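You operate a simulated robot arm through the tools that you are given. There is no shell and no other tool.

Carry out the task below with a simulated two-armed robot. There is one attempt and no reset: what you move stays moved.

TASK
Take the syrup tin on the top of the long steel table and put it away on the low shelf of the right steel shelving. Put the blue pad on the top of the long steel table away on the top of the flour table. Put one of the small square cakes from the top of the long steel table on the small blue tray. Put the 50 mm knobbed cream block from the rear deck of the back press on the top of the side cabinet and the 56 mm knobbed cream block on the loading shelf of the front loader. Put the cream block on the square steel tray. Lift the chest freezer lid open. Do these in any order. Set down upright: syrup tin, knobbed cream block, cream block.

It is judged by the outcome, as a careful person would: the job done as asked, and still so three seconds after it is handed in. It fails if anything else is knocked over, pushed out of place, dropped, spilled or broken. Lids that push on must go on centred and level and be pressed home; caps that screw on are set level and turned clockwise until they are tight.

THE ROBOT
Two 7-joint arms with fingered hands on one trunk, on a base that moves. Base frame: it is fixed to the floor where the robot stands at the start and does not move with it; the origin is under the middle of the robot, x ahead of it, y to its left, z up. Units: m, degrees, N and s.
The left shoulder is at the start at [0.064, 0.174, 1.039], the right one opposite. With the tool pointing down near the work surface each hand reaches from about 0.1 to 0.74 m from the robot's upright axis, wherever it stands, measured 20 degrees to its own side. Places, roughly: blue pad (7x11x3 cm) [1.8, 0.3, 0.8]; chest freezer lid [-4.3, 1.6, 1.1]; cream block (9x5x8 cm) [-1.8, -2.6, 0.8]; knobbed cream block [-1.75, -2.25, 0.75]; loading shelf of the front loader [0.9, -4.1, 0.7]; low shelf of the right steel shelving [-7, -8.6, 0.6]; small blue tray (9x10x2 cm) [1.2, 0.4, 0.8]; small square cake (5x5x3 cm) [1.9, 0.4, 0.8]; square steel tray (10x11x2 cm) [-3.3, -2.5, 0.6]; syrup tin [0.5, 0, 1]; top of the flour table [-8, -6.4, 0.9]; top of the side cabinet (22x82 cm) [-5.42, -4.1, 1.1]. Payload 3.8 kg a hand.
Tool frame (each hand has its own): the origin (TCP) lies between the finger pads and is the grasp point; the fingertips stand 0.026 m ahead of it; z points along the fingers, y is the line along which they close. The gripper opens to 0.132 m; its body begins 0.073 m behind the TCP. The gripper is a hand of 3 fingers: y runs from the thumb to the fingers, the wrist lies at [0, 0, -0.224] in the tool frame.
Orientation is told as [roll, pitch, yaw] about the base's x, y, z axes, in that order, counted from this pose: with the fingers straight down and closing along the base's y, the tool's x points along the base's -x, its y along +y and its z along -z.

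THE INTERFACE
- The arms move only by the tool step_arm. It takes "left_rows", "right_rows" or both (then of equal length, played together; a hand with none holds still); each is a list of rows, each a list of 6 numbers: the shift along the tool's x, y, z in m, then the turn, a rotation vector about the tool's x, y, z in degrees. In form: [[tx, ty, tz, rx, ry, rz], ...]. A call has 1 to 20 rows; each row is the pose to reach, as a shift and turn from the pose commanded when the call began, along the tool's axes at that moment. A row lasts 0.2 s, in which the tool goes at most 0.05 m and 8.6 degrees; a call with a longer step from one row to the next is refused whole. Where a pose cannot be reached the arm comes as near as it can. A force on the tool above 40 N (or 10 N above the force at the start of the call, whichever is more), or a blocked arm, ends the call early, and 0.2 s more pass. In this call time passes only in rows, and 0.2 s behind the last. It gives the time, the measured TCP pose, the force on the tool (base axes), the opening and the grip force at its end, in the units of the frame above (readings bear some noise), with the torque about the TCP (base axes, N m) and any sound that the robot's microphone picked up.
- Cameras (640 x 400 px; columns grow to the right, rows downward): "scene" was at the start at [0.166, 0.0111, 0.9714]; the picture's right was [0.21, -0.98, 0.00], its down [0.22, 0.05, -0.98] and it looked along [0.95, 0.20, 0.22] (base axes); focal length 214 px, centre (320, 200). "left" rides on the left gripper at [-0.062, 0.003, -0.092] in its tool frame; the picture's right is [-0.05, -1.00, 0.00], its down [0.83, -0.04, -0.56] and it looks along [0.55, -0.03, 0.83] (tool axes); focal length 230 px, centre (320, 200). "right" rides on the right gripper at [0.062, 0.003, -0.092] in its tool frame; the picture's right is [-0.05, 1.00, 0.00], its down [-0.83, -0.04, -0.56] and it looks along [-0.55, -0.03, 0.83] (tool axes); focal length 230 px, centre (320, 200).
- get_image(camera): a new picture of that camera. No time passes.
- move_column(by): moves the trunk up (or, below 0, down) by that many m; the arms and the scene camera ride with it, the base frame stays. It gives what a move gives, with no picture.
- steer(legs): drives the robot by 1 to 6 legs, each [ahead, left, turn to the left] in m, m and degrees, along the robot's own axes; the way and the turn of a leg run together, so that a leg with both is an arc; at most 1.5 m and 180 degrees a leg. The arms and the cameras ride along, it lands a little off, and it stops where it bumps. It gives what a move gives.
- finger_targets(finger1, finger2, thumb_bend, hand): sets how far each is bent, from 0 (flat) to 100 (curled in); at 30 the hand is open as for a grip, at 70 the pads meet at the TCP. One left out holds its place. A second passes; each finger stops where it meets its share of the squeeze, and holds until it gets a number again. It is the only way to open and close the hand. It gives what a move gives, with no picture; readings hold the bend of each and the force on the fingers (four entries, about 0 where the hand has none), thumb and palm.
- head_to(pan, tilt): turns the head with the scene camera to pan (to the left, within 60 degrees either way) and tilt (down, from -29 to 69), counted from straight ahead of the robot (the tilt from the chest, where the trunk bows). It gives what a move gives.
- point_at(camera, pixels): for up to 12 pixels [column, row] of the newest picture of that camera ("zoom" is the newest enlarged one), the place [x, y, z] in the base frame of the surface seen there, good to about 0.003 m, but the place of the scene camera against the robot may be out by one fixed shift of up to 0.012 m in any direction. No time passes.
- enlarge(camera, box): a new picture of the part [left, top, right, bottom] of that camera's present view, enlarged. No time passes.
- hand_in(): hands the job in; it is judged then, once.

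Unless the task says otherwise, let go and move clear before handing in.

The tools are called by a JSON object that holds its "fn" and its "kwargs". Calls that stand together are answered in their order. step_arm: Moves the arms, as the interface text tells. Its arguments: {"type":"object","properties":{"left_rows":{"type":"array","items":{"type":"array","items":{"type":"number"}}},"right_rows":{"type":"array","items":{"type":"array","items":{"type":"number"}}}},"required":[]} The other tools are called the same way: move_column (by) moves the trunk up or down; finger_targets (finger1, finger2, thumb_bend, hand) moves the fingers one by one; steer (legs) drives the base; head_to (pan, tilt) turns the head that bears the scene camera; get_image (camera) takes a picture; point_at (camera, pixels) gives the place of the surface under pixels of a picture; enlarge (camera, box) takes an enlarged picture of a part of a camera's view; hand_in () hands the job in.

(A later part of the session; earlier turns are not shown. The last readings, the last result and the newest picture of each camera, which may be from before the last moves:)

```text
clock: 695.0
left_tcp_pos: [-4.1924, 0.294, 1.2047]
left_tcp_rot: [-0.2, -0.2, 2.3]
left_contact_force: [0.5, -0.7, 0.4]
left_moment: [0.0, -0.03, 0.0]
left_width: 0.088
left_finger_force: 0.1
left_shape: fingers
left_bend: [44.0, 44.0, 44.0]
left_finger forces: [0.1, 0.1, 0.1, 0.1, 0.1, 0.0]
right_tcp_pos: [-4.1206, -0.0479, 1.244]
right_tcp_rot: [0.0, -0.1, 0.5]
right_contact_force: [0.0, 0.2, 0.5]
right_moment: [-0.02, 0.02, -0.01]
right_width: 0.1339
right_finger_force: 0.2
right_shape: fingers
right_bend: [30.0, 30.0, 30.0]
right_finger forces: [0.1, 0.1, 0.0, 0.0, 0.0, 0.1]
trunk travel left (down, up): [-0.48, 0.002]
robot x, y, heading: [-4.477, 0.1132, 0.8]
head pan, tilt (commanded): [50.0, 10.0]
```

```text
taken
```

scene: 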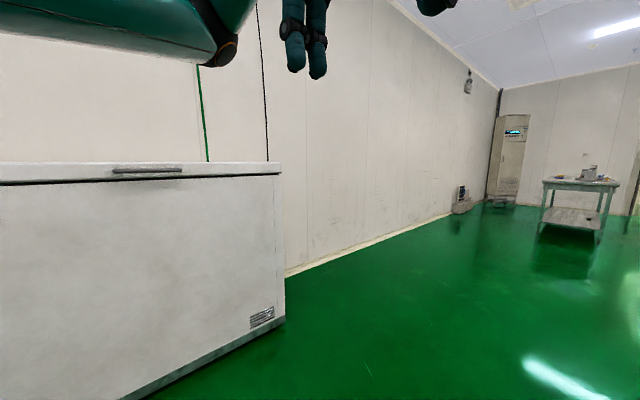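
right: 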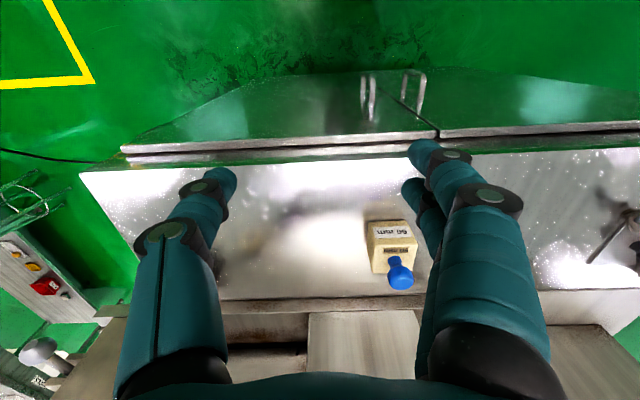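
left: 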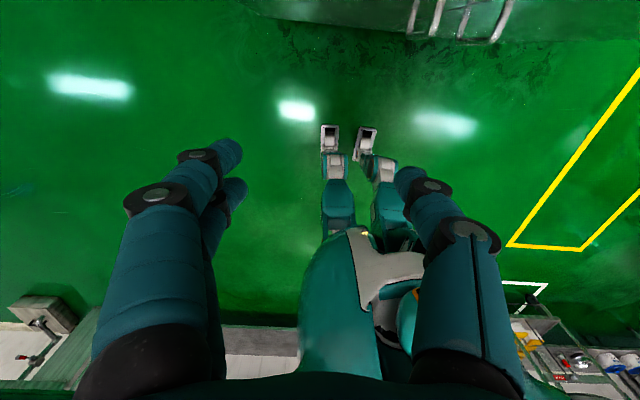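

Freezer is on the left with the handle at (147,170). I'll turn to face it.

{"fn": "steer", "kwargs": {"legs": [[0, 0, 89.3]]}}

{"fn": "head_to", "kwargs": {"pan": 0, "tilt": 10}}

{"fn": "get_image", "kwargs": {"camera": "scene"}}

{"fn": "enlarge", "kwargs": {"camera": "scene", "box": [160, 100, 560, 260]}}

```text
clock: 699.2
left_tcp_pos: [-4.6594, 0.3992, 1.2037]
left_tcp_rot: [-0.1, -0.2, 91.8]
left_contact_force: [0.1, -0.2, -0.5]
left_moment: [-0.02, -0.02, -0.01]
left_width: 0.0875
left_finger_force: 0.0
left_shape: fingers
left_bend: [44.0, 44.0, 44.0]
left_finger forces: [0.0, 0.0, 0.0, 0.0, 0.0, 0.0]
right_tcp_pos: [-4.3173, 0.4687, 1.2436]
right_tcp_rot: [0.0, 0.1, 90.1]
right_contact_force: [-0.1, 0.3, -0.3]
right_moment: [0.02, 0.02, 0.0]
right_width: 0.1339
right_finger_force: 0.0
right_shape: fingers
right_bend: [30.0, 30.0, 30.0]
right_finger forces: [0.0, 0.0, 0.1, 0.0, 0.1, 0.0]
trunk travel left (down, up): [-0.48, 0.002]
robot x, y, heading: [-4.479, 0.1114, 90.6]
head pan, tilt (commanded): [50.0, 10.0]
```

```text
clock: 700.4
left_tcp_pos: [-4.6599, 0.3998, 1.204]
left_tcp_rot: [-0.1, -0.2, 91.8]
left_contact_force: [-0.9, -0.9, -1.2]
left_moment: [0.01, -0.03, 0.0]
left_width: 0.0875
left_finger_force: 0.1
left_shape: fingers
left_bend: [44.0, 44.0, 44.0]
left_finger forces: [0.0, 0.0, 0.0, 0.0, 0.0, 0.1]
right_tcp_pos: [-4.3162, 0.4673, 1.2442]
right_tcp_rot: [0.0, 0.0, 90.3]
right_contact_force: [-0.1, 0.2, -0.1]
right_moment: [0.01, -0.02, 0.0]
right_width: 0.1338
right_finger_force: 0.0
right_shape: fingers
right_bend: [30.0, 30.0, 30.0]
right_finger forces: [0.0, 0.0, 0.1, 0.0, 0.0, 0.0]
trunk travel left (down, up): [-0.48, 0.002]
robot x, y, heading: [-4.4802, 0.1126, 90.0]
head pan, tilt (commanded): [0.0, 10.0]
```

```text
taken
```

scene: 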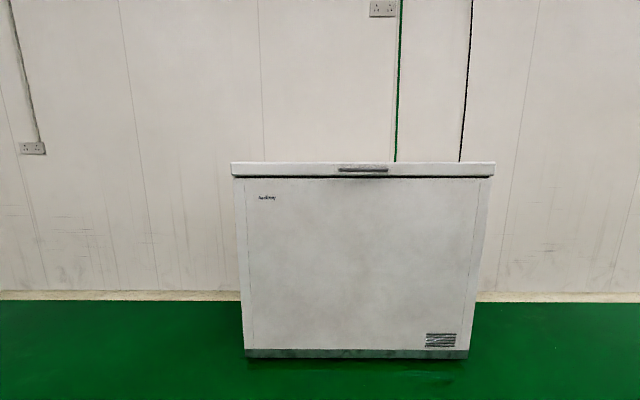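

```text
1.60 times, centred on (360, 180) of scene
```

zoom: 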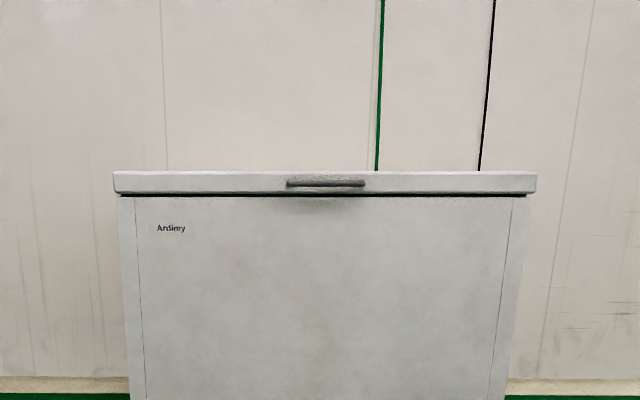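

Straight view of the freezer with the bar handle at zoom (287–365,183). Measuring the lid and handle.

{"fn": "point_at", "kwargs": {"camera": "zoom", "pixels": [[290, 183], [326, 183], [362, 183], [326, 174], [326, 190], [120, 182], [530, 182], [250, 182], [400, 182], [250, 210], [326, 178], [326, 120]]}}

```text
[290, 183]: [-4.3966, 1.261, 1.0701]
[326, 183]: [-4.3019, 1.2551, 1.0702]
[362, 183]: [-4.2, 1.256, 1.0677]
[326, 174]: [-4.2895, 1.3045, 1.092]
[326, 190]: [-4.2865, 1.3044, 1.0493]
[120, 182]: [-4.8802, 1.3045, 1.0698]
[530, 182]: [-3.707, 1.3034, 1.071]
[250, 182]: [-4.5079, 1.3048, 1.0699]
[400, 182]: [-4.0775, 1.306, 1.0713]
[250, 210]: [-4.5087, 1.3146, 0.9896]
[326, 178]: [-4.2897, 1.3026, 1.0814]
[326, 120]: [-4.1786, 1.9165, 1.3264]
```

The handle bar lies at x −4.40…−4.20, y≈1.26, z≈1.07, standing ~4 cm off the lid. I'll first swing the right hand to point horizontally forward, in free space.

{"fn": "step_arm", "kwargs": {"right_rows": [[-0.017, 0, 0.012, 0, -8.2, 0], [-0.035, 0, 0.025, 0, -16.4, 0], [-0.052, 0, 0.037, 0, -24.6, 0], [-0.069, 0, 0.05, 0, -32.8, 0], [-0.086, 0, 0.062, 0, -41, 0], [-0.104, 0, 0.075, 0, -49.2, 0], [-0.121, 0, 0.087, 0, -57.4, 0], [-0.138, 0, 0.1, 0, -65.6, 0], [-0.155, 0, 0.112, 0, -73.8, 0], [-0.173, 0, 0.125, 0, -82, 0], [-0.19, 0, 0.137, 0, -90, 0], [-0.19, 0, 0.137, 0, -90, 0]]}}

{"fn": "step_arm", "kwargs": {"right_rows": [[0, 0, 0, 0, 0, 8], [0, 0, 0, 0, 0, 16], [0, 0, 0, 0, 0, 24], [0, 0, 0, 0, 0, 32], [0, 0, 0, 0, 0, 40], [0, 0, 0, 0, 0, 48], [0, 0, 0, 0, 0, 56], [0, 0, 0, 0, 0, 64], [0, 0, 0, 0, 0, 72], [0, 0, 0, 0, 0, 80], [0, 0, 0, 0, 0, 88], [0, 0, 0, 0, 0, 90]]}}

{"fn": "get_image", "kwargs": {"camera": "scene"}}

```text
clock: 703.0
left_tcp_pos: [-4.6596, 0.3986, 1.2053]
left_tcp_rot: [-0.1, -0.2, 91.7]
left_contact_force: [0.1, -1.0, -0.5]
left_moment: [-0.01, 0.01, -0.01]
left_width: 0.0876
left_finger_force: 0.0
left_shape: fingers
left_bend: [44.0, 44.0, 44.0]
left_finger forces: [0.0, 0.0, 0.0, 0.0, 0.0, 0.0]
right_tcp_pos: [-4.3177, 0.6591, 1.1069]
right_tcp_rot: [171.5, -89.9, -81.2]
right_contact_force: [-0.3, 0.3, -0.1]
right_moment: [0.03, -0.02, 0.0]
right_width: 0.1339
right_finger_force: 0.0
right_shape: fingers
right_bend: [30.0, 30.0, 30.0]
right_finger forces: [0.1, 0.1, 0.0, 0.0, 0.1, 0.0]
trunk travel left (down, up): [-0.48, 0.002]
robot x, y, heading: [-4.48, 0.1125, 90.4]
head pan, tilt (commanded): [0.0, 10.0]
```

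```text
clock: 705.6
left_tcp_pos: [-4.659, 0.3999, 1.2046]
left_tcp_rot: [0.0, -0.3, 91.8]
left_contact_force: [-0.7, -0.3, 0.1]
left_moment: [0.02, 0.01, 0.0]
left_width: 0.0873
left_finger_force: 0.1
left_shape: fingers
left_bend: [44.0, 44.0, 44.0]
left_finger forces: [0.0, 0.0, 0.0, 0.0, 0.1, 0.0]
right_tcp_pos: [-4.3174, 0.6575, 1.1065]
right_tcp_rot: [90.0, 0.0, 0.2]
right_contact_force: [0.2, -0.6, -0.5]
right_moment: [0.0, 0.0, 0.04]
right_width: 0.1341
right_finger_force: 0.0
right_shape: fingers
right_bend: [30.0, 30.0, 30.0]
right_finger forces: [0.0, 0.0, 0.0, 0.0, 0.0, 0.0]
trunk travel left (down, up): [-0.48, 0.002]
robot x, y, heading: [-4.4787, 0.1087, 90.2]
head pan, tilt (commanded): [0.0, 10.0]
```

```text
taken
```

scene: 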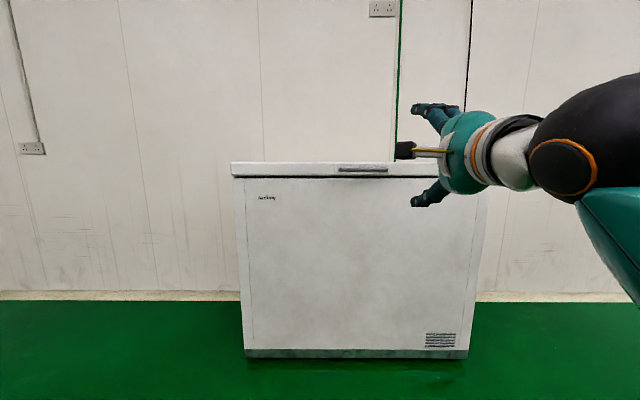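

The right hand now points forward with fingers above and thumb below, ideal for the bar. Before grasping I'll rehearse the lid's lifting arc in free air to make sure the arm can follow it.

{"fn": "step_arm", "kwargs": {"right_rows": [[0, -0.018, -0.025, 0, 0, 0], [0, -0.0365, -0.05, 0, 0, 0], [0, -0.0365, -0.05, 0, 0, 0]]}}

{"fn": "step_arm", "kwargs": {"right_rows": [[0, 0.0463, 0.0018, -2.7, 0, 0], [0, 0.0923, 0.0073, -5.4, 0, 0], [0, 0.1377, 0.0163, -8.1, 0, 0], [0, 0.1823, 0.0289, -10.8, 0, 0], [0, 0.2258, 0.0449, -13.5, 0, 0], [0, 0.2679, 0.0643, -16.2, 0, 0], [0, 0.3083, 0.087, -18.9, 0, 0], [0, 0.3468, 0.1127, -21.6, 0, 0], [0, 0.3831, 0.1414, -24.3, 0, 0], [0, 0.4172, 0.1728, -27, 0, 0], [0, 0.4486, 0.2069, -29.7, 0, 0], [0, 0.4773, 0.2432, -32.4, 0, 0], [0, 0.503, 0.2817, -35.1, 0, 0], [0, 0.503, 0.2817, -35.1, 0, 0]]}}

```text
clock: 706.4
left_tcp_pos: [-4.6593, 0.3998, 1.2054]
left_tcp_rot: [-0.1, -0.2, 91.8]
left_contact_force: [0.8, 0.2, -0.3]
left_moment: [-0.02, 0.01, 0.0]
left_width: 0.0875
left_finger_force: 0.1
left_shape: fingers
left_bend: [44.0, 44.0, 44.0]
left_finger forces: [0.1, 0.0, 0.1, 0.0, 0.0, 0.0]
right_tcp_pos: [-4.3177, 0.6085, 1.0691]
right_tcp_rot: [90.0, -0.1, 0.2]
right_contact_force: [-0.7, 0.0, 0.5]
right_moment: [0.01, 0.0, 0.02]
right_width: 0.134
right_finger_force: 0.0
right_shape: fingers
right_bend: [30.0, 30.0, 30.0]
right_finger forces: [0.0, 0.1, 0.0, 0.1, 0.0, 0.0]
trunk travel left (down, up): [-0.48, 0.002]
robot x, y, heading: [-4.4776, 0.1128, 90.1]
head pan, tilt (commanded): [0.0, 10.0]
```

```text
clock: 709.4
left_tcp_pos: [-4.6619, 0.4007, 1.2044]
left_tcp_rot: [-0.1, -0.1, 91.8]
left_contact_force: [0.2, -0.5, -0.2]
left_moment: [-0.02, -0.03, -0.06]
left_width: 0.0875
left_finger_force: 0.1
left_shape: fingers
left_bend: [44.0, 44.0, 44.0]
left_finger forces: [0.1, 0.1, 0.0, 0.1, 0.0, 0.0]
right_tcp_pos: [-4.3109, 0.8885, 1.5713]
right_tcp_rot: [124.5, -0.2, 0.0]
right_contact_force: [-1.0, -0.8, -0.7]
right_moment: [0.03, 0.0, -0.01]
right_width: 0.1347
right_finger_force: 0.0
right_shape: fingers
right_bend: [30.0, 30.0, 30.0]
right_finger forces: [0.0, 0.0, 0.0, 0.0, 0.1, 0.0]
right hand out of reach, approached as far as the arm can: row 13
trunk travel left (down, up): [-0.48, 0.002]
robot x, y, heading: [-4.4775, 0.1084, 90.3]
head pan, tilt (commanded): [0.0, 10.0]
```

The arc works up to about 58° from that start distance. I'll bring the hand back down along the chord.

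{"fn": "step_arm", "kwargs": {"right_rows": [[0, -0.02, -0.04, 3, 0, 0], [0, -0.04, -0.083, 6, 0, 0], [0, -0.06, -0.126, 9, 0, 0], [0, -0.081, -0.168, 12, 0, 0], [0, -0.102, -0.21, 15, 0, 0], [0, -0.124, -0.252, 18, 0, 0], [0, -0.146, -0.294, 21, 0, 0], [0, -0.168, -0.336, 24, 0, 0], [0, -0.19, -0.38, 27, 0, 0], [0, -0.212, -0.424, 30, 0, 0], [0, -0.234, -0.468, 33, 0, 0], [0, -0.255, -0.515, 34.5, 0, 0], [0, -0.255, -0.515, 34.5, 0, 0]]}}

```text
refused: row 12 steps farther than a row can; nothing moved
```

{"fn": "step_arm", "kwargs": {"right_rows": [[0, -0.018, -0.036, 2.5, 0, 0], [0, -0.037, -0.074, 5, 0, 0], [0, -0.056, -0.113, 7.5, 0, 0], [0, -0.075, -0.152, 10, 0, 0], [0, -0.094, -0.191, 13, 0, 0], [0, -0.114, -0.23, 16, 0, 0], [0, -0.134, -0.27, 19, 0, 0], [0, -0.154, -0.311, 22, 0, 0], [0, -0.174, -0.352, 25, 0, 0], [0, -0.194, -0.393, 28, 0, 0], [0, -0.215, -0.434, 31, 0, 0], [0, -0.235, -0.475, 33, 0, 0], [0, -0.255, -0.515, 34.5, 0, 0], [0, -0.255, -0.515, 34.5, 0, 0]]}}

```text
clock: 712.4
left_tcp_pos: [-4.6597, 0.4001, 1.2042]
left_tcp_rot: [-0.1, -0.1, 91.7]
left_contact_force: [0.1, 0.2, -0.2]
left_moment: [-0.01, 0.01, -0.03]
left_width: 0.0877
left_finger_force: 0.2
left_shape: fingers
left_bend: [44.0, 44.0, 44.0]
left_finger forces: [0.0, 0.0, 0.0, 0.0, 0.0, 0.1]
right_tcp_pos: [-4.3112, 0.6189, 1.0822]
right_tcp_rot: [92.6, -2.4, -0.1]
right_contact_force: [0.0, 0.0, 0.3]
right_moment: [0.02, -0.01, -0.03]
right_width: 0.1344
right_finger_force: 0.1
right_shape: fingers
right_bend: [30.0, 30.0, 30.0]
right_finger forces: [0.1, 0.0, 0.0, 0.1, 0.0, 0.0]
trunk travel left (down, up): [-0.48, 0.002]
robot x, y, heading: [-4.4752, 0.1109, 90.4]
head pan, tilt (commanded): [0.0, 10.0]
```

Back in front. I'll square the hand, pull it a bit closer to the body (for more lifting range), and drive up to the freezer leaving about 10 cm.

{"fn": "step_arm", "kwargs": {"right_rows": [[0, -0.004, -0.02, 1.3, 0, 1.2], [0, -0.008, -0.04, 2.6, 0, 2.4], [0, -0.012, -0.065, 2.6, 0, 2.4], [0, -0.012, -0.065, 2.6, 0, 2.4]]}}

{"fn": "steer", "kwargs": {"legs": [[0.6, -0.015, -0.3]]}}

{"fn": "get_image", "kwargs": {"camera": "scene"}}

{"fn": "get_image", "kwargs": {"camera": "right"}}

```text
clock: 713.4
left_tcp_pos: [-4.6584, 0.4006, 1.2041]
left_tcp_rot: [-0.1, -0.2, 91.8]
left_contact_force: [-0.4, 0.1, 0.9]
left_moment: [0.02, 0.01, 0.01]
left_width: 0.0877
left_finger_force: 0.1
left_shape: fingers
left_bend: [44.0, 44.0, 44.0]
left_finger forces: [0.0, 0.0, 0.1, 0.1, 0.0, 0.1]
right_tcp_pos: [-4.3071, 0.5517, 1.0575]
right_tcp_rot: [89.3, -4.5, 1.0]
right_contact_force: [0.1, 0.1, -0.7]
right_moment: [0.0, -0.03, 0.0]
right_width: 0.1346
right_finger_force: 0.1
right_shape: fingers
right_bend: [30.0, 30.0, 30.0]
right_finger forces: [0.0, 0.0, 0.1, 0.1, 0.1, 0.1]
trunk travel left (down, up): [-0.48, 0.002]
robot x, y, heading: [-4.4802, 0.1102, 90.1]
head pan, tilt (commanded): [0.0, 10.0]
```

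```text
clock: 716.8
left_tcp_pos: [-4.6493, 0.9977, 1.2035]
left_tcp_rot: [-0.1, -0.2, 92.1]
left_contact_force: [0.1, -0.3, -0.5]
left_moment: [0.0, 0.03, -0.04]
left_width: 0.0875
left_finger_force: 0.1
left_shape: fingers
left_bend: [44.0, 44.0, 44.0]
left_finger forces: [0.0, 0.0, 0.0, 0.1, 0.0, 0.0]
right_tcp_pos: [-4.2989, 1.1491, 1.0511]
right_tcp_rot: [88.6, -4.5, 1.3]
right_contact_force: [-0.2, -0.2, 0.4]
right_moment: [-0.01, -0.01, 0.02]
right_width: 0.1347
right_finger_force: 0.1
right_shape: fingers
right_bend: [30.0, 30.0, 30.0]
right_finger forces: [0.0, 0.0, 0.1, 0.0, 0.1, 0.1]
trunk travel left (down, up): [-0.48, 0.002]
robot x, y, heading: [-4.4666, 0.7128, 90.5]
head pan, tilt (commanded): [0.0, 10.0]
```

```text
taken
```

scene: 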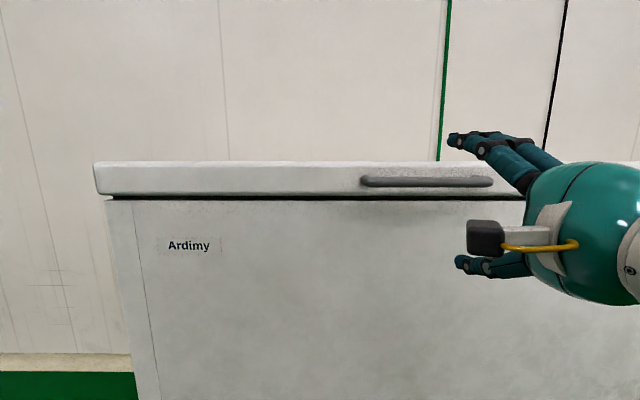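

```text
taken
```

right: 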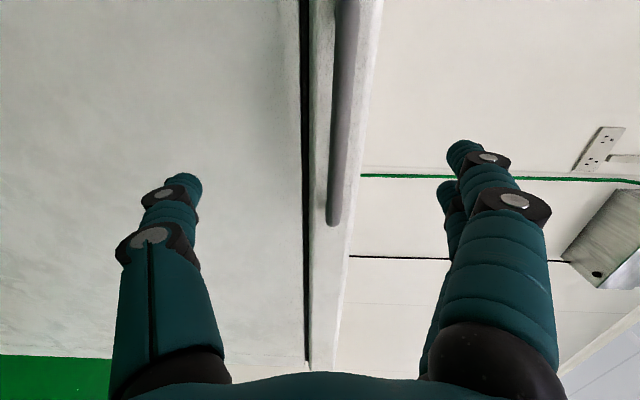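

The bar runs down the middle of the right camera picture, its right end at (333,222). I'll measure where the bar and its end are relative to the hand.

{"fn": "point_at", "kwargs": {"camera": "right", "pixels": [[335, 215], [340, 150], [345, 80], [348, 20], [330, 190], [320, 150], [372, 60], [308, 200]]}}

{"fn": "point_at", "kwargs": {"camera": "scene", "pixels": [[365, 182], [430, 182], [490, 182], [430, 165], [430, 195], [470, 235], [455, 140], [460, 262]]}}

```text
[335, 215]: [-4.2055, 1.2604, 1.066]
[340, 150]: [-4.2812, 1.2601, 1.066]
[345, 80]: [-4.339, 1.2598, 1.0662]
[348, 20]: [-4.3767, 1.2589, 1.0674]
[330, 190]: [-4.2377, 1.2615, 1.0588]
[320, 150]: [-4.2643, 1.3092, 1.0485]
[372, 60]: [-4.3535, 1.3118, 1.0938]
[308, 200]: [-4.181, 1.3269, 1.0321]
```

```text
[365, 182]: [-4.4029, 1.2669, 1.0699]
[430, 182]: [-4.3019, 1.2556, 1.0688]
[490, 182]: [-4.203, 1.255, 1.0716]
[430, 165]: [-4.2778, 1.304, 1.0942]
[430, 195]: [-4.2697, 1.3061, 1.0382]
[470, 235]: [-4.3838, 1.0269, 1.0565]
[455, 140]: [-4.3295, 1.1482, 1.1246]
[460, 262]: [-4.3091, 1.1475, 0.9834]
```

Bar axis ≈ (y 1.266, z 1.066), centre x ≈ −4.30 — my hand is lined up laterally. I'll raise 1.5 cm and drive forward 10 cm.

{"fn": "step_arm", "kwargs": {"right_rows": [[0, 0.008, 0, 0, 0, 0], [0, 0.016, 0, 0, 0, 0], [0, 0.016, 0, 0, 0, 0]]}}

{"fn": "steer", "kwargs": {"legs": [[0.1, 0, 0]]}}

{"fn": "get_image", "kwargs": {"camera": "right"}}

{"fn": "get_image", "kwargs": {"camera": "scene"}}

```text
clock: 717.3
left_tcp_pos: [-4.6493, 0.9989, 1.2041]
left_tcp_rot: [0.0, -0.2, 92.0]
left_contact_force: [0.0, -0.9, -1.9]
left_moment: [-0.03, 0.0, 0.02]
left_width: 0.0877
left_finger_force: 0.0
left_shape: fingers
left_bend: [44.0, 44.0, 44.0]
left_finger forces: [0.0, 0.1, 0.0, 0.0, 0.1, 0.1]
right_tcp_pos: [-4.2872, 1.1477, 1.0459]
right_tcp_rot: [88.1, -15.5, 2.8]
right_contact_force: [-0.1, 0.2, -0.1]
right_moment: [0.0, 0.01, -0.01]
right_width: 0.1345
right_finger_force: 0.0
right_shape: fingers
right_bend: [30.0, 30.0, 30.0]
right_finger forces: [0.1, 0.0, 0.0, 0.0, 0.0, 0.0]
right hand out of reach, approached as far as the arm can: row 2
trunk travel left (down, up): [-0.48, 0.002]
robot x, y, heading: [-4.4674, 0.7093, 90.4]
head pan, tilt (commanded): [0.0, 10.0]
stopped in row 2 (right hand): the arm was blocked; the commanded pose is now the measured one
```

```text
clock: 718.5
left_tcp_pos: [-4.6509, 1.0997, 1.2034]
left_tcp_rot: [0.0, -0.2, 92.0]
left_contact_force: [0.6, -0.3, 0.3]
left_moment: [0.01, 0.0, -0.03]
left_width: 0.0874
left_finger_force: 0.0
left_shape: fingers
left_bend: [44.0, 44.0, 44.0]
left_finger forces: [0.0, 0.0, 0.0, 0.1, 0.0, 0.0]
right_tcp_pos: [-4.2873, 1.2493, 1.0463]
right_tcp_rot: [88.1, -15.6, 3.0]
right_contact_force: [-0.1, 0.0, 0.4]
right_moment: [-0.01, -0.01, 0.0]
right_width: 0.1346
right_finger_force: 0.0
right_shape: fingers
right_bend: [30.0, 30.0, 30.0]
right_finger forces: [0.0, 0.0, 0.1, 0.0, 0.0, 0.0]
trunk travel left (down, up): [-0.48, 0.002]
robot x, y, heading: [-4.4725, 0.8123, 90.7]
head pan, tilt (commanded): [0.0, 10.0]
```

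```text
taken
```

right: 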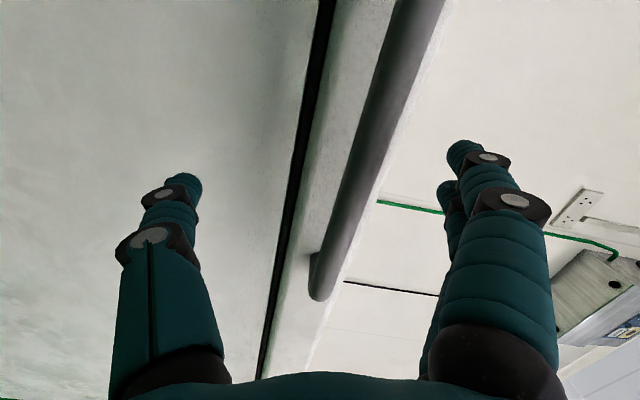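

```text
taken
```

scene: 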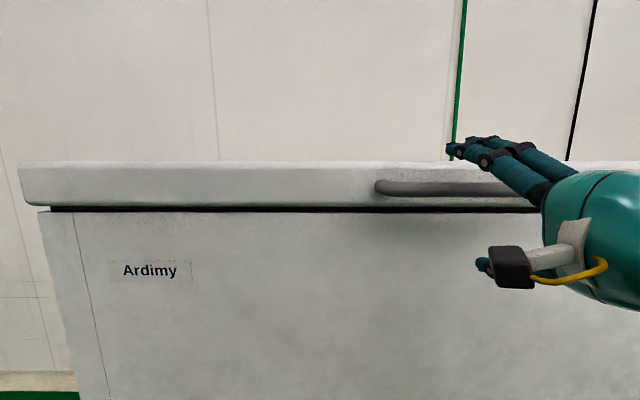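

The arm hit a joint limit at that close range. I'll back the base 8 cm, then re-square the hand with the arm more extended.

{"fn": "steer", "kwargs": {"legs": [[-0.1, 0, -0.5]]}}

{"fn": "step_arm", "kwargs": {"right_rows": [[0.001, 0.004, 0.02, -0.5, -0.5, 4], [0.003, 0.01, 0.04, -1, -1.5, 8], [0.005, 0.018, 0.055, -1.5, -2, 12], [0.0066, 0.0247, 0.07, -1.9, -3, 15.6], [0.0066, 0.0247, 0.07, -1.9, -3, 15.6]]}}

{"fn": "get_image", "kwargs": {"camera": "right"}}

```text
clock: 719.6
left_tcp_pos: [-4.6463, 1.0, 1.2032]
left_tcp_rot: [-0.1, -0.1, 91.5]
left_contact_force: [0.2, -0.9, 0.4]
left_moment: [0.02, 0.03, -0.04]
left_width: 0.0875
left_finger_force: 0.0
left_shape: fingers
left_bend: [44.0, 44.0, 44.0]
left_finger forces: [0.0, 0.0, 0.1, 0.0, 0.0, 0.1]
right_tcp_pos: [-4.2836, 1.1466, 1.0457]
right_tcp_rot: [88.2, -15.6, 2.4]
right_contact_force: [0.3, -0.5, 0.5]
right_moment: [-0.01, -0.01, 0.02]
right_width: 0.1348
right_finger_force: 0.1
right_shape: fingers
right_bend: [30.0, 30.0, 30.0]
right_finger forces: [0.0, 0.0, 0.1, 0.0, 0.1, 0.0]
trunk travel left (down, up): [-0.48, 0.002]
robot x, y, heading: [-4.4657, 0.7121, 90.0]
head pan, tilt (commanded): [0.0, 10.0]
```

```text
clock: 720.8
left_tcp_pos: [-4.6476, 1.0008, 1.2039]
left_tcp_rot: [0.0, -0.2, 91.6]
left_contact_force: [-0.4, -0.3, -0.2]
left_moment: [0.0, 0.01, -0.01]
left_width: 0.0873
left_finger_force: 0.0
left_shape: fingers
left_bend: [44.0, 44.0, 44.0]
left_finger forces: [0.0, 0.0, 0.0, 0.0, 0.0, 0.0]
right_tcp_pos: [-4.2795, 1.2179, 1.061]
right_tcp_rot: [90.7, -6.4, -1.2]
right_contact_force: [0.1, -0.1, 0.1]
right_moment: [0.01, 0.01, -0.01]
right_width: 0.1343
right_finger_force: 0.0
right_shape: fingers
right_bend: [30.0, 30.0, 30.0]
right_finger forces: [0.0, 0.0, 0.0, 0.0, 0.0, 0.1]
trunk travel left (down, up): [-0.48, 0.002]
robot x, y, heading: [-4.469, 0.7105, 90.0]
head pan, tilt (commanded): [0.0, 10.0]
```

```text
taken
```

right: 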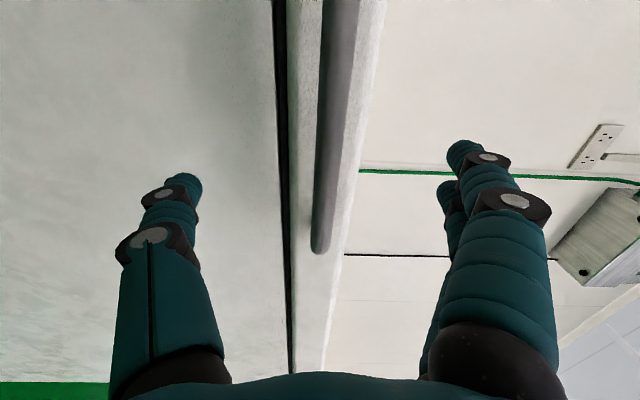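

Better. I'll finish squaring and close the remaining 4 cm toward the bar.

{"fn": "step_arm", "kwargs": {"right_rows": [[0.005, 0.001, 0.01, 0, 0, 0], [0.01, 0.002, 0.02, 0, 0, 0], [0.012, 0.003, 0.03, 0, 0, 0], [0.012, 0.003, 0.03, 0, 0, 0]]}}

{"fn": "get_image", "kwargs": {"camera": "right"}}

```text
clock: 721.8
left_tcp_pos: [-4.6462, 1.0007, 1.2038]
left_tcp_rot: [-0.1, -0.2, 91.5]
left_contact_force: [-0.2, -0.3, -0.4]
left_moment: [0.01, 0.0, 0.02]
left_width: 0.0876
left_finger_force: 0.1
left_shape: fingers
left_bend: [44.0, 44.0, 44.0]
left_finger forces: [0.1, 0.0, 0.0, 0.0, 0.0, 0.0]
right_tcp_pos: [-4.2904, 1.2493, 1.0656]
right_tcp_rot: [90.9, -6.0, -1.8]
right_contact_force: [0.1, -0.1, 0.3]
right_moment: [-0.01, -0.01, -0.01]
right_width: 0.1346
right_finger_force: 0.0
right_shape: fingers
right_bend: [30.0, 30.0, 30.0]
right_finger forces: [0.0, 0.0, 0.1, 0.0, 0.1, 0.1]
trunk travel left (down, up): [-0.48, 0.002]
robot x, y, heading: [-4.4709, 0.7116, 90.0]
head pan, tilt (commanded): [0.0, 10.0]
```

```text
taken
```

right: 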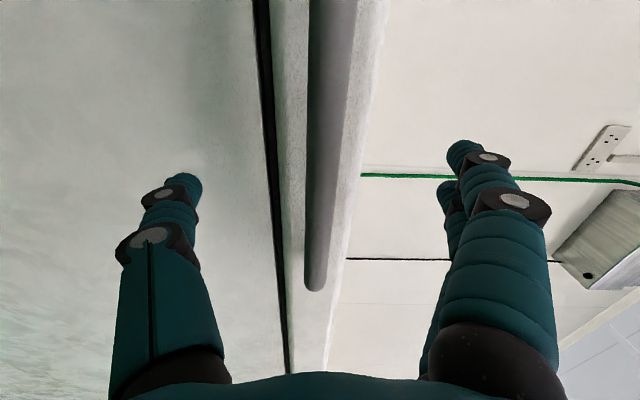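

The bar is centred between thumb and fingers. Advancing 1.5 cm and closing on the bar.

{"fn": "step_arm", "kwargs": {"right_rows": [[0, 0, 0.008, 0, 0, 0], [0, 0, 0.014, 0, 0, 0], [0, 0, 0.014, 0, 0, 0]]}}

{"fn": "finger_targets", "kwargs": {"hand": "right", "finger1": 55, "finger2": 55, "thumb_bend": 55}}

{"fn": "get_image", "kwargs": {"camera": "right"}}

```text
clock: 722.6
left_tcp_pos: [-4.6473, 0.9999, 1.204]
left_tcp_rot: [-0.1, -0.2, 91.5]
left_contact_force: [-0.1, 0.1, -0.4]
left_moment: [-0.02, 0.01, 0.0]
left_width: 0.0876
left_finger_force: 0.1
left_shape: fingers
left_bend: [44.0, 44.0, 44.0]
left_finger forces: [0.1, 0.0, 0.0, 0.0, 0.1, 0.0]
right_tcp_pos: [-4.2928, 1.2634, 1.0668]
right_tcp_rot: [90.9, -4.7, -1.7]
right_contact_force: [0.5, 0.0, -0.5]
right_moment: [-0.01, -0.02, 0.0]
right_width: 0.1346
right_finger_force: 0.0
right_shape: fingers
right_bend: [30.0, 30.0, 30.0]
right_finger forces: [0.0, 0.0, 0.0, 0.0, 0.1, 0.1]
trunk travel left (down, up): [-0.48, 0.002]
robot x, y, heading: [-4.4702, 0.7111, 90.2]
head pan, tilt (commanded): [0.0, 10.0]
```

```text
clock: 723.6
left_tcp_pos: [-4.6478, 1.0005, 1.2054]
left_tcp_rot: [-0.1, -0.2, 91.6]
left_contact_force: [0.6, 0.3, -0.1]
left_moment: [0.01, -0.01, 0.02]
left_width: 0.0875
left_finger_force: 0.0
left_shape: fingers
left_bend: [44.0, 44.0, 44.0]
left_finger forces: [0.1, 0.0, 0.1, 0.0, 0.0, 0.0]
right_tcp_pos: [-4.2922, 1.2635, 1.0688]
right_tcp_rot: [91.3, -4.4, -1.7]
right_contact_force: [-0.4, 0.1, 0.4]
right_moment: [0.02, -0.03, 0.02]
right_width: 0.0519
right_finger_force: 0.1
right_shape: fingers
right_bend: [55.0, 55.0, 55.0]
right_finger forces: [0.0, 0.0, 0.0, 0.1, 0.0, 0.0]
trunk travel left (down, up): [-0.48, 0.002]
robot x, y, heading: [-4.4694, 0.7121, 90.2]
head pan, tilt (commanded): [0.0, 10.0]
```

```text
taken
```

right: 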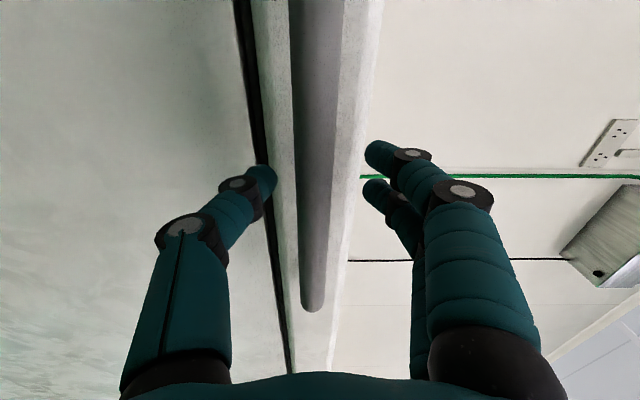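

Fingers approach the bar symmetrically. Closing fully for a firm grip.

{"fn": "finger_targets", "kwargs": {"hand": "right", "finger1": 64, "finger2": 64, "thumb_bend": 64}}

{"fn": "finger_targets", "kwargs": {"hand": "right", "finger1": 76, "finger2": 76, "thumb_bend": 76}}

{"fn": "get_image", "kwargs": {"camera": "right"}}

{"fn": "get_image", "kwargs": {"camera": "scene"}}

```text
clock: 724.6
left_tcp_pos: [-4.648, 0.9996, 1.2047]
left_tcp_rot: [-0.1, -0.2, 91.4]
left_contact_force: [-0.1, -0.6, 0.5]
left_moment: [0.02, 0.02, -0.02]
left_width: 0.088
left_finger_force: 0.1
left_shape: fingers
left_bend: [44.0, 44.0, 44.0]
left_finger forces: [0.0, 0.0, 0.0, 0.0, 0.0, 0.2]
right_tcp_pos: [-4.2929, 1.2635, 1.0703]
right_tcp_rot: [91.1, -4.5, -1.7]
right_contact_force: [-0.7, -0.2, 0.0]
right_moment: [0.01, -0.02, -0.02]
right_width: 0.0231
right_finger_force: 0.1
right_shape: fingers
right_bend: [64.0, 64.0, 64.0]
right_finger forces: [0.1, 0.0, 0.0, 0.0, 0.0, 0.1]
trunk travel left (down, up): [-0.48, 0.002]
robot x, y, heading: [-4.4714, 0.7086, 90.0]
head pan, tilt (commanded): [0.0, 10.0]
```

```text
clock: 725.6
left_tcp_pos: [-4.647, 1.0032, 1.2028]
left_tcp_rot: [-0.1, -0.1, 91.5]
left_contact_force: [0.4, -0.7, -0.7]
left_moment: [0.0, -0.01, -0.01]
left_width: 0.0876
left_finger_force: 0.0
left_shape: fingers
left_bend: [44.0, 44.0, 44.0]
left_finger forces: [0.0, 0.0, 0.0, 0.0, 0.1, 0.0]
right_tcp_pos: [-4.2922, 1.2652, 1.0695]
right_tcp_rot: [91.0, -4.5, -1.6]
right_contact_force: [1.9, 13.7, -5.5]
right_moment: [0.02, 0.04, 0.02]
right_width: 0.0069
right_finger_force: 12.4
right_shape: fingers
right_bend: [73.0, 73.0, 69.0]
right_finger forces: [6.0, 5.4, 0.0, 0.0, 13.5, 0.1]
trunk travel left (down, up): [-0.48, 0.002]
robot x, y, heading: [-4.4677, 0.7095, 90.2]
head pan, tilt (commanded): [0.0, 10.0]
```

```text
taken
```

right: 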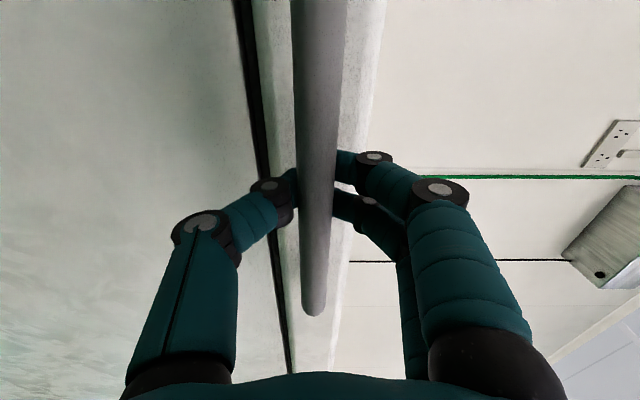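

```text
taken
```

scene: 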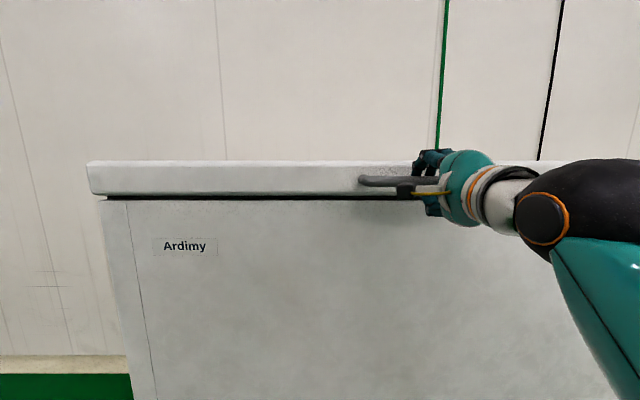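

The fingers hook right around the bar. I'll start lifting slowly along the hinge arc, watching the forces.

{"fn": "step_arm", "kwargs": {"right_rows": [[-0.0012, 0.015, 0.0005, -0.8, 0, 0], [-0.0025, 0.031, 0.0015, -1.8, 0, 0], [-0.0037, 0.047, 0.0025, -2.7, 0, 0], [-0.005, 0.063, 0.004, -3.6, 0, 0], [-0.005, 0.063, 0.004, -3.6, 0, 0]]}}

{"fn": "get_image", "kwargs": {"camera": "scene"}}

```text
clock: 726.8
left_tcp_pos: [-4.6436, 1.0023, 1.2029]
left_tcp_rot: [0.1, -0.1, 91.4]
left_contact_force: [-0.5, 0.9, 0.8]
left_moment: [0.02, 0.01, -0.03]
left_width: 0.0876
left_finger_force: 0.0
left_shape: fingers
left_bend: [44.0, 44.0, 44.0]
left_finger forces: [0.1, 0.1, 0.1, 0.0, 0.0, 0.0]
right_tcp_pos: [-4.2966, 1.2669, 1.1287]
right_tcp_rot: [94.0, -0.8, -1.5]
right_contact_force: [20.2, 12.6, -8.4]
right_moment: [0.0, -0.14, -0.19]
right_width: 0.0063
right_finger_force: 12.3
right_shape: fingers
right_bend: [73.0, 74.0, 69.0]
right_finger forces: [5.2, 4.8, 0.1, 0.1, 14.4, 0.0]
trunk travel left (down, up): [-0.48, 0.002]
robot x, y, heading: [-4.463, 0.7087, 89.9]
head pan, tilt (commanded): [0.0, 10.0]
```

```text
taken
```

scene: 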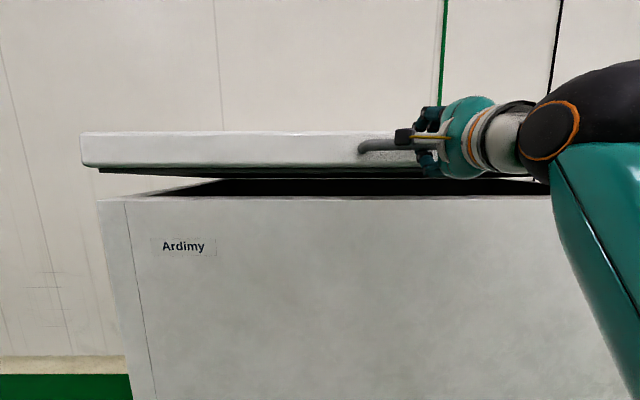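

The lid rises easily (about 8 N). There's some sideways load, so I'll ease the hand slightly right and continue up to about 23°.

{"fn": "step_arm", "kwargs": {"right_rows": [[-0.002, 0.0225, 0.0046, -1, 0, 0], [-0.004, 0.0445, 0.0091, -2, 0, 0], [-0.005, 0.067, 0.0157, -3.4, 0, 0], [-0.005, 0.0897, 0.0223, -4.7, 0, 0], [-0.005, 0.1116, 0.0308, -6, 0, 0], [-0.005, 0.1336, 0.0394, -7.4, 0, 0], [-0.005, 0.155, 0.0495, -8.7, 0, 0], [-0.005, 0.1763, 0.0595, -10, 0, 0], [-0.005, 0.1763, 0.0595, -10, 0, 0]]}}

{"fn": "get_image", "kwargs": {"camera": "scene"}}

```text
clock: 728.8
left_tcp_pos: [-4.6472, 1.0007, 1.2037]
left_tcp_rot: [-0.1, -0.2, 91.5]
left_contact_force: [0.0, -0.3, 0.4]
left_moment: [0.0, 0.0, 0.03]
left_width: 0.0876
left_finger_force: 0.2
left_shape: fingers
left_bend: [44.0, 44.0, 44.0]
left_finger forces: [0.0, 0.1, 0.1, 0.1, 0.1, 0.1]
right_tcp_pos: [-4.3003, 1.3127, 1.3124]
right_tcp_rot: [104.2, -0.1, -0.6]
right_contact_force: [-2.1, 3.1, -2.5]
right_moment: [0.03, 0.03, -0.02]
right_width: 0.0
right_finger_force: 3.7
right_shape: fingers
right_bend: [75.0, 75.0, 73.0]
right_finger forces: [0.1, 0.1, 0.0, 0.0, 7.8, 0.0]
trunk travel left (down, up): [-0.48, 0.002]
robot x, y, heading: [-4.47, 0.7111, 90.0]
head pan, tilt (commanded): [0.0, 10.0]
```

```text
taken
```

scene: 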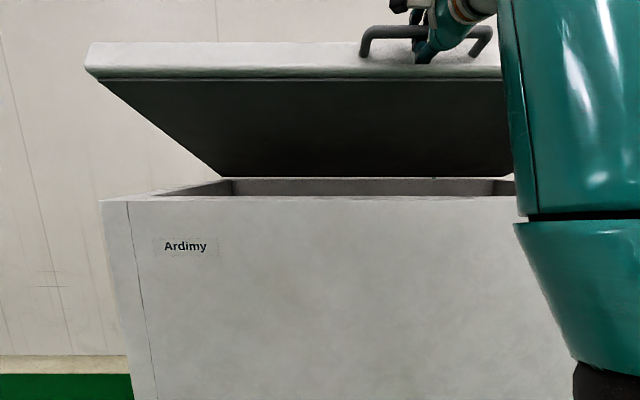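

The lid now needs almost no force, so it seems balanced. Continuing the arc to about 48°.

{"fn": "step_arm", "kwargs": {"right_rows": [[0, 0.0168, 0.0141, -1.3, 0, 0], [0, 0.0337, 0.0283, -2.6, 0, 0], [0, 0.0487, 0.043, -3.8, 0, 0], [0, 0.0637, 0.0576, -5, 0, 0], [0, 0.0776, 0.0732, -6.2, 0, 0], [0, 0.0916, 0.0888, -7.4, 0, 0], [0, 0.1045, 0.1053, -8.6, 0, 0], [0, 0.1173, 0.1219, -9.8, 0, 0], [0, 0.129, 0.1393, -11, 0, 0], [0, 0.1406, 0.1567, -12.2, 0, 0], [0, 0.151, 0.1748, -13.4, 0, 0], [0, 0.1614, 0.193, -14.6, 0, 0], [0, 0.1614, 0.193, -14.6, 0, 0]]}}

{"fn": "get_image", "kwargs": {"camera": "scene"}}

```text
clock: 731.6
left_tcp_pos: [-4.6476, 0.9945, 1.2062]
left_tcp_rot: [-0.1, -0.4, 91.5]
left_contact_force: [-0.7, 0.3, -0.3]
left_moment: [0.02, -0.03, 0.0]
left_width: 0.0876
left_finger_force: 0.1
left_shape: fingers
left_bend: [44.0, 44.0, 44.0]
left_finger forces: [0.0, 0.0, 0.0, 0.0, 0.0, 0.1]
right_tcp_pos: [-4.2984, 1.4518, 1.5243]
right_tcp_rot: [119.5, 0.0, -0.8]
right_contact_force: [-0.4, -13.5, 15.8]
right_moment: [-0.69, 0.05, -0.03]
right_width: 0.0002
right_finger_force: 10.7
right_shape: fingers
right_bend: [75.0, 75.0, 73.0]
right_finger forces: [0.0, 0.0, 0.0, 0.0, 20.7, 0.0]
trunk travel left (down, up): [-0.48, 0.002]
robot x, y, heading: [-4.4679, 0.7094, 90.0]
head pan, tilt (commanded): [0.0, 10.0]
```

```text
taken
```

scene: 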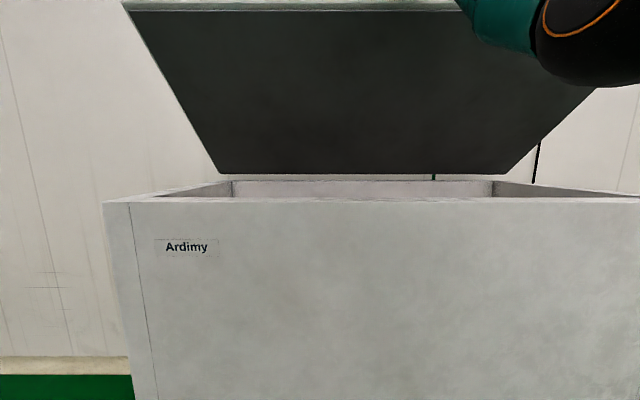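

The load is now radial (path slightly inside the true arc), not weight. I'll ease outward 8 mm and see whether the lid still carries any weight on the hand.

{"fn": "step_arm", "kwargs": {"right_rows": [[0, 0.004, -0.001, 0, 0, 0], [0, 0.008, -0.0015, 0, 0, 0], [0, 0.008, -0.0015, 0, 0, 0]]}}

{"fn": "head_to", "kwargs": {"pan": 0, "tilt": -20}}

{"fn": "get_image", "kwargs": {"camera": "scene"}}

```text
clock: 732.4
left_tcp_pos: [-4.6472, 0.9968, 1.203]
left_tcp_rot: [0.0, -0.3, 91.5]
left_contact_force: [0.6, 0.6, 0.1]
left_moment: [0.01, 0.02, -0.05]
left_width: 0.0877
left_finger_force: 0.1
left_shape: fingers
left_bend: [44.0, 44.0, 44.0]
left_finger forces: [0.1, 0.0, 0.0, 0.0, 0.0, 0.0]
right_tcp_pos: [-4.2986, 1.4504, 1.5245]
right_tcp_rot: [118.8, -0.1, -0.8]
right_contact_force: [0.8, -10.4, 11.2]
right_moment: [-0.47, -0.05, -0.03]
right_width: 0.0
right_finger_force: 7.4
right_shape: fingers
right_bend: [75.0, 75.0, 73.0]
right_finger forces: [0.0, 0.0, 0.0, 0.0, 14.3, 0.1]
trunk travel left (down, up): [-0.48, 0.002]
robot x, y, heading: [-4.4696, 0.7091, 89.8]
head pan, tilt (commanded): [0.0, 10.0]
```

```text
clock: 733.4
left_tcp_pos: [-4.6463, 0.9979, 1.2041]
left_tcp_rot: [-0.1, -0.2, 91.5]
left_contact_force: [0.7, 0.4, 0.2]
left_moment: [-0.04, 0.0, 0.0]
left_width: 0.0875
left_finger_force: 0.1
left_shape: fingers
left_bend: [44.0, 44.0, 44.0]
left_finger forces: [0.0, 0.0, 0.0, 0.1, 0.1, 0.0]
right_tcp_pos: [-4.2972, 1.4497, 1.5243]
right_tcp_rot: [118.8, 0.0, -0.8]
right_contact_force: [0.9, -10.1, 10.4]
right_moment: [-0.46, -0.03, 0.01]
right_width: 0.0002
right_finger_force: 6.6
right_shape: fingers
right_bend: [75.0, 75.0, 73.0]
right_finger forces: [0.0, 0.0, 0.0, 0.0, 13.6, 0.1]
trunk travel left (down, up): [-0.48, 0.002]
robot x, y, heading: [-4.466, 0.7087, 90.1]
head pan, tilt (commanded): [0.0, -20.0]
```

```text
taken
```

scene: 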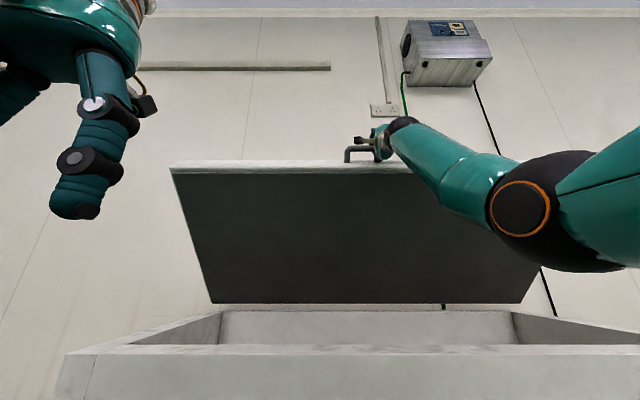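

The lid is well raised. I'll measure its angle from points on its underside.

{"fn": "point_at", "kwargs": {"camera": "scene", "pixels": [[300, 295], [300, 250], [300, 200], [300, 178], [300, 166], [230, 175], [480, 295], [345, 155], [360, 325]]}}

```text
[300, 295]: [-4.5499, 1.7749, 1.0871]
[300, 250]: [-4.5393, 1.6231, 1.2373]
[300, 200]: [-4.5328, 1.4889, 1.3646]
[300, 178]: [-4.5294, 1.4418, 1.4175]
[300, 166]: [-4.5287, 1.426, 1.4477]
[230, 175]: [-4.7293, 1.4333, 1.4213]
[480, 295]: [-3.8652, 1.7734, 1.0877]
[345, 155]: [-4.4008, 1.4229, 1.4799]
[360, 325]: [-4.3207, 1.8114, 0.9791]
```

The lid stands at about 45°; the hand only presses radially. To learn if the lid holds by itself, I'll lower the hand 2 cm along the arc and re-measure the lid.

{"fn": "step_arm", "kwargs": {"right_rows": [[0, -0.006, -0.008, 0.5, 0, 0], [0, -0.012, -0.018, 1, 0, 0], [0, -0.012, -0.018, 1, 0, 0]]}}

{"fn": "get_image", "kwargs": {"camera": "scene"}}

{"fn": "point_at", "kwargs": {"camera": "scene", "pixels": [[300, 295], [300, 250], [300, 200], [300, 178], [300, 166], [230, 175], [480, 295], [345, 155]]}}

```text
clock: 734.2
left_tcp_pos: [-4.6474, 0.9952, 1.2051]
left_tcp_rot: [-0.1, -0.4, 91.6]
left_contact_force: [-0.2, -1.0, 0.5]
left_moment: [0.0, 0.02, 0.0]
left_width: 0.0876
left_finger_force: 0.1
left_shape: fingers
left_bend: [44.0, 44.0, 44.0]
left_finger forces: [0.0, 0.1, 0.1, 0.0, 0.0, 0.0]
right_tcp_pos: [-4.2981, 1.437, 1.5077]
right_tcp_rot: [118.2, -0.1, -0.9]
right_contact_force: [1.1, -12.8, 13.9]
right_moment: [-0.59, -0.05, 0.02]
right_width: 0.0
right_finger_force: 10.0
right_shape: fingers
right_bend: [75.0, 75.0, 73.0]
right_finger forces: [0.0, 0.0, 0.0, 0.0, 18.6, 0.0]
trunk travel left (down, up): [-0.48, 0.002]
robot x, y, heading: [-4.4723, 0.7121, 90.0]
head pan, tilt (commanded): [0.0, -20.0]
```

```text
taken
```

scene: 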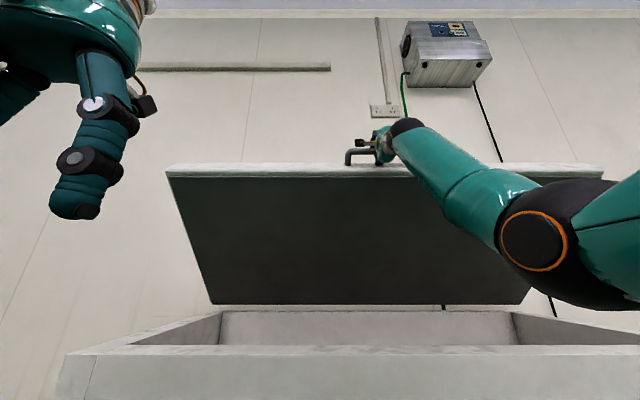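

```text
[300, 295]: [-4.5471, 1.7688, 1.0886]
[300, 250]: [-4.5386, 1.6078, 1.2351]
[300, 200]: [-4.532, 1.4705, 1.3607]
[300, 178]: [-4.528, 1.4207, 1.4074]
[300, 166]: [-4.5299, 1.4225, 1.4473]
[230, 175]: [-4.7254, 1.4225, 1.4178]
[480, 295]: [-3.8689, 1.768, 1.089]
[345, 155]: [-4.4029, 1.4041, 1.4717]
```

The lid followed the hand with practically no tangential load, so it's counterbalanced. I'll loosen the fingers (bar still caged above the thumb) and lower the hand a little to see if the lid stays put by itself.

{"fn": "finger_targets", "kwargs": {"hand": "right", "finger1": 45, "finger2": 45, "thumb_bend": 45}}

{"fn": "get_image", "kwargs": {"camera": "scene"}}

{"fn": "point_at", "kwargs": {"camera": "scene", "pixels": [[300, 295], [300, 200], [300, 178], [230, 175], [345, 155]]}}

{"fn": "get_image", "kwargs": {"camera": "right"}}

```text
clock: 735.2
left_tcp_pos: [-4.647, 0.9938, 1.2049]
left_tcp_rot: [0.0, -0.5, 91.5]
left_contact_force: [-1.1, 0.7, 0.2]
left_moment: [0.0, -0.02, 0.0]
left_width: 0.0877
left_finger_force: 0.0
left_shape: fingers
left_bend: [44.0, 44.0, 44.0]
left_finger forces: [0.1, 0.0, 0.0, 0.1, 0.0, 0.0]
right_tcp_pos: [-4.2987, 1.4342, 1.5136]
right_tcp_rot: [118.7, 0.0, -0.8]
right_contact_force: [3.2, -18.2, 18.2]
right_moment: [-0.29, -0.09, -0.06]
right_width: 0.0623
right_finger_force: 13.3
right_shape: fingers
right_bend: [45.0, 45.0, 51.0]
right_finger forces: [0.1, 0.1, 0.0, 0.1, 26.6, 0.1]
trunk travel left (down, up): [-0.48, 0.002]
robot x, y, heading: [-4.464, 0.7133, 90.0]
head pan, tilt (commanded): [0.0, -20.0]
```

```text
taken
```

scene: 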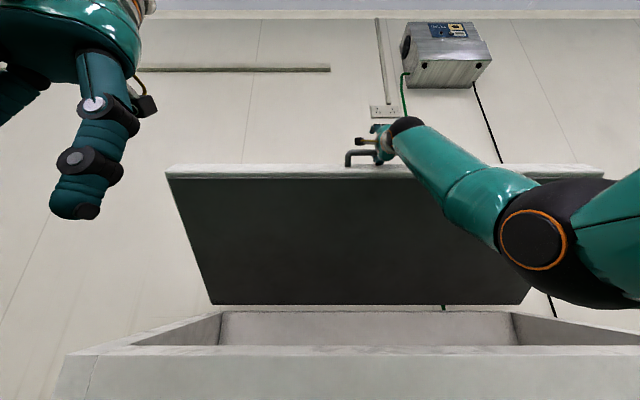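

```text
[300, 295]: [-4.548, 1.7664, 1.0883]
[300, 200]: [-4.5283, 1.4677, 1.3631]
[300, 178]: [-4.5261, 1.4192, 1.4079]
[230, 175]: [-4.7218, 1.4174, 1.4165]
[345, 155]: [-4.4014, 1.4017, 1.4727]
```

```text
taken
```

right: 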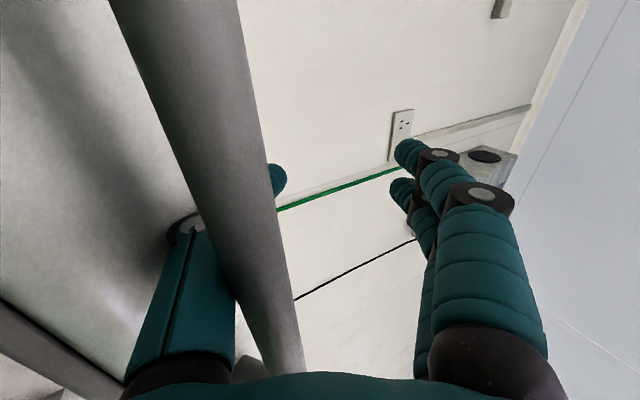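

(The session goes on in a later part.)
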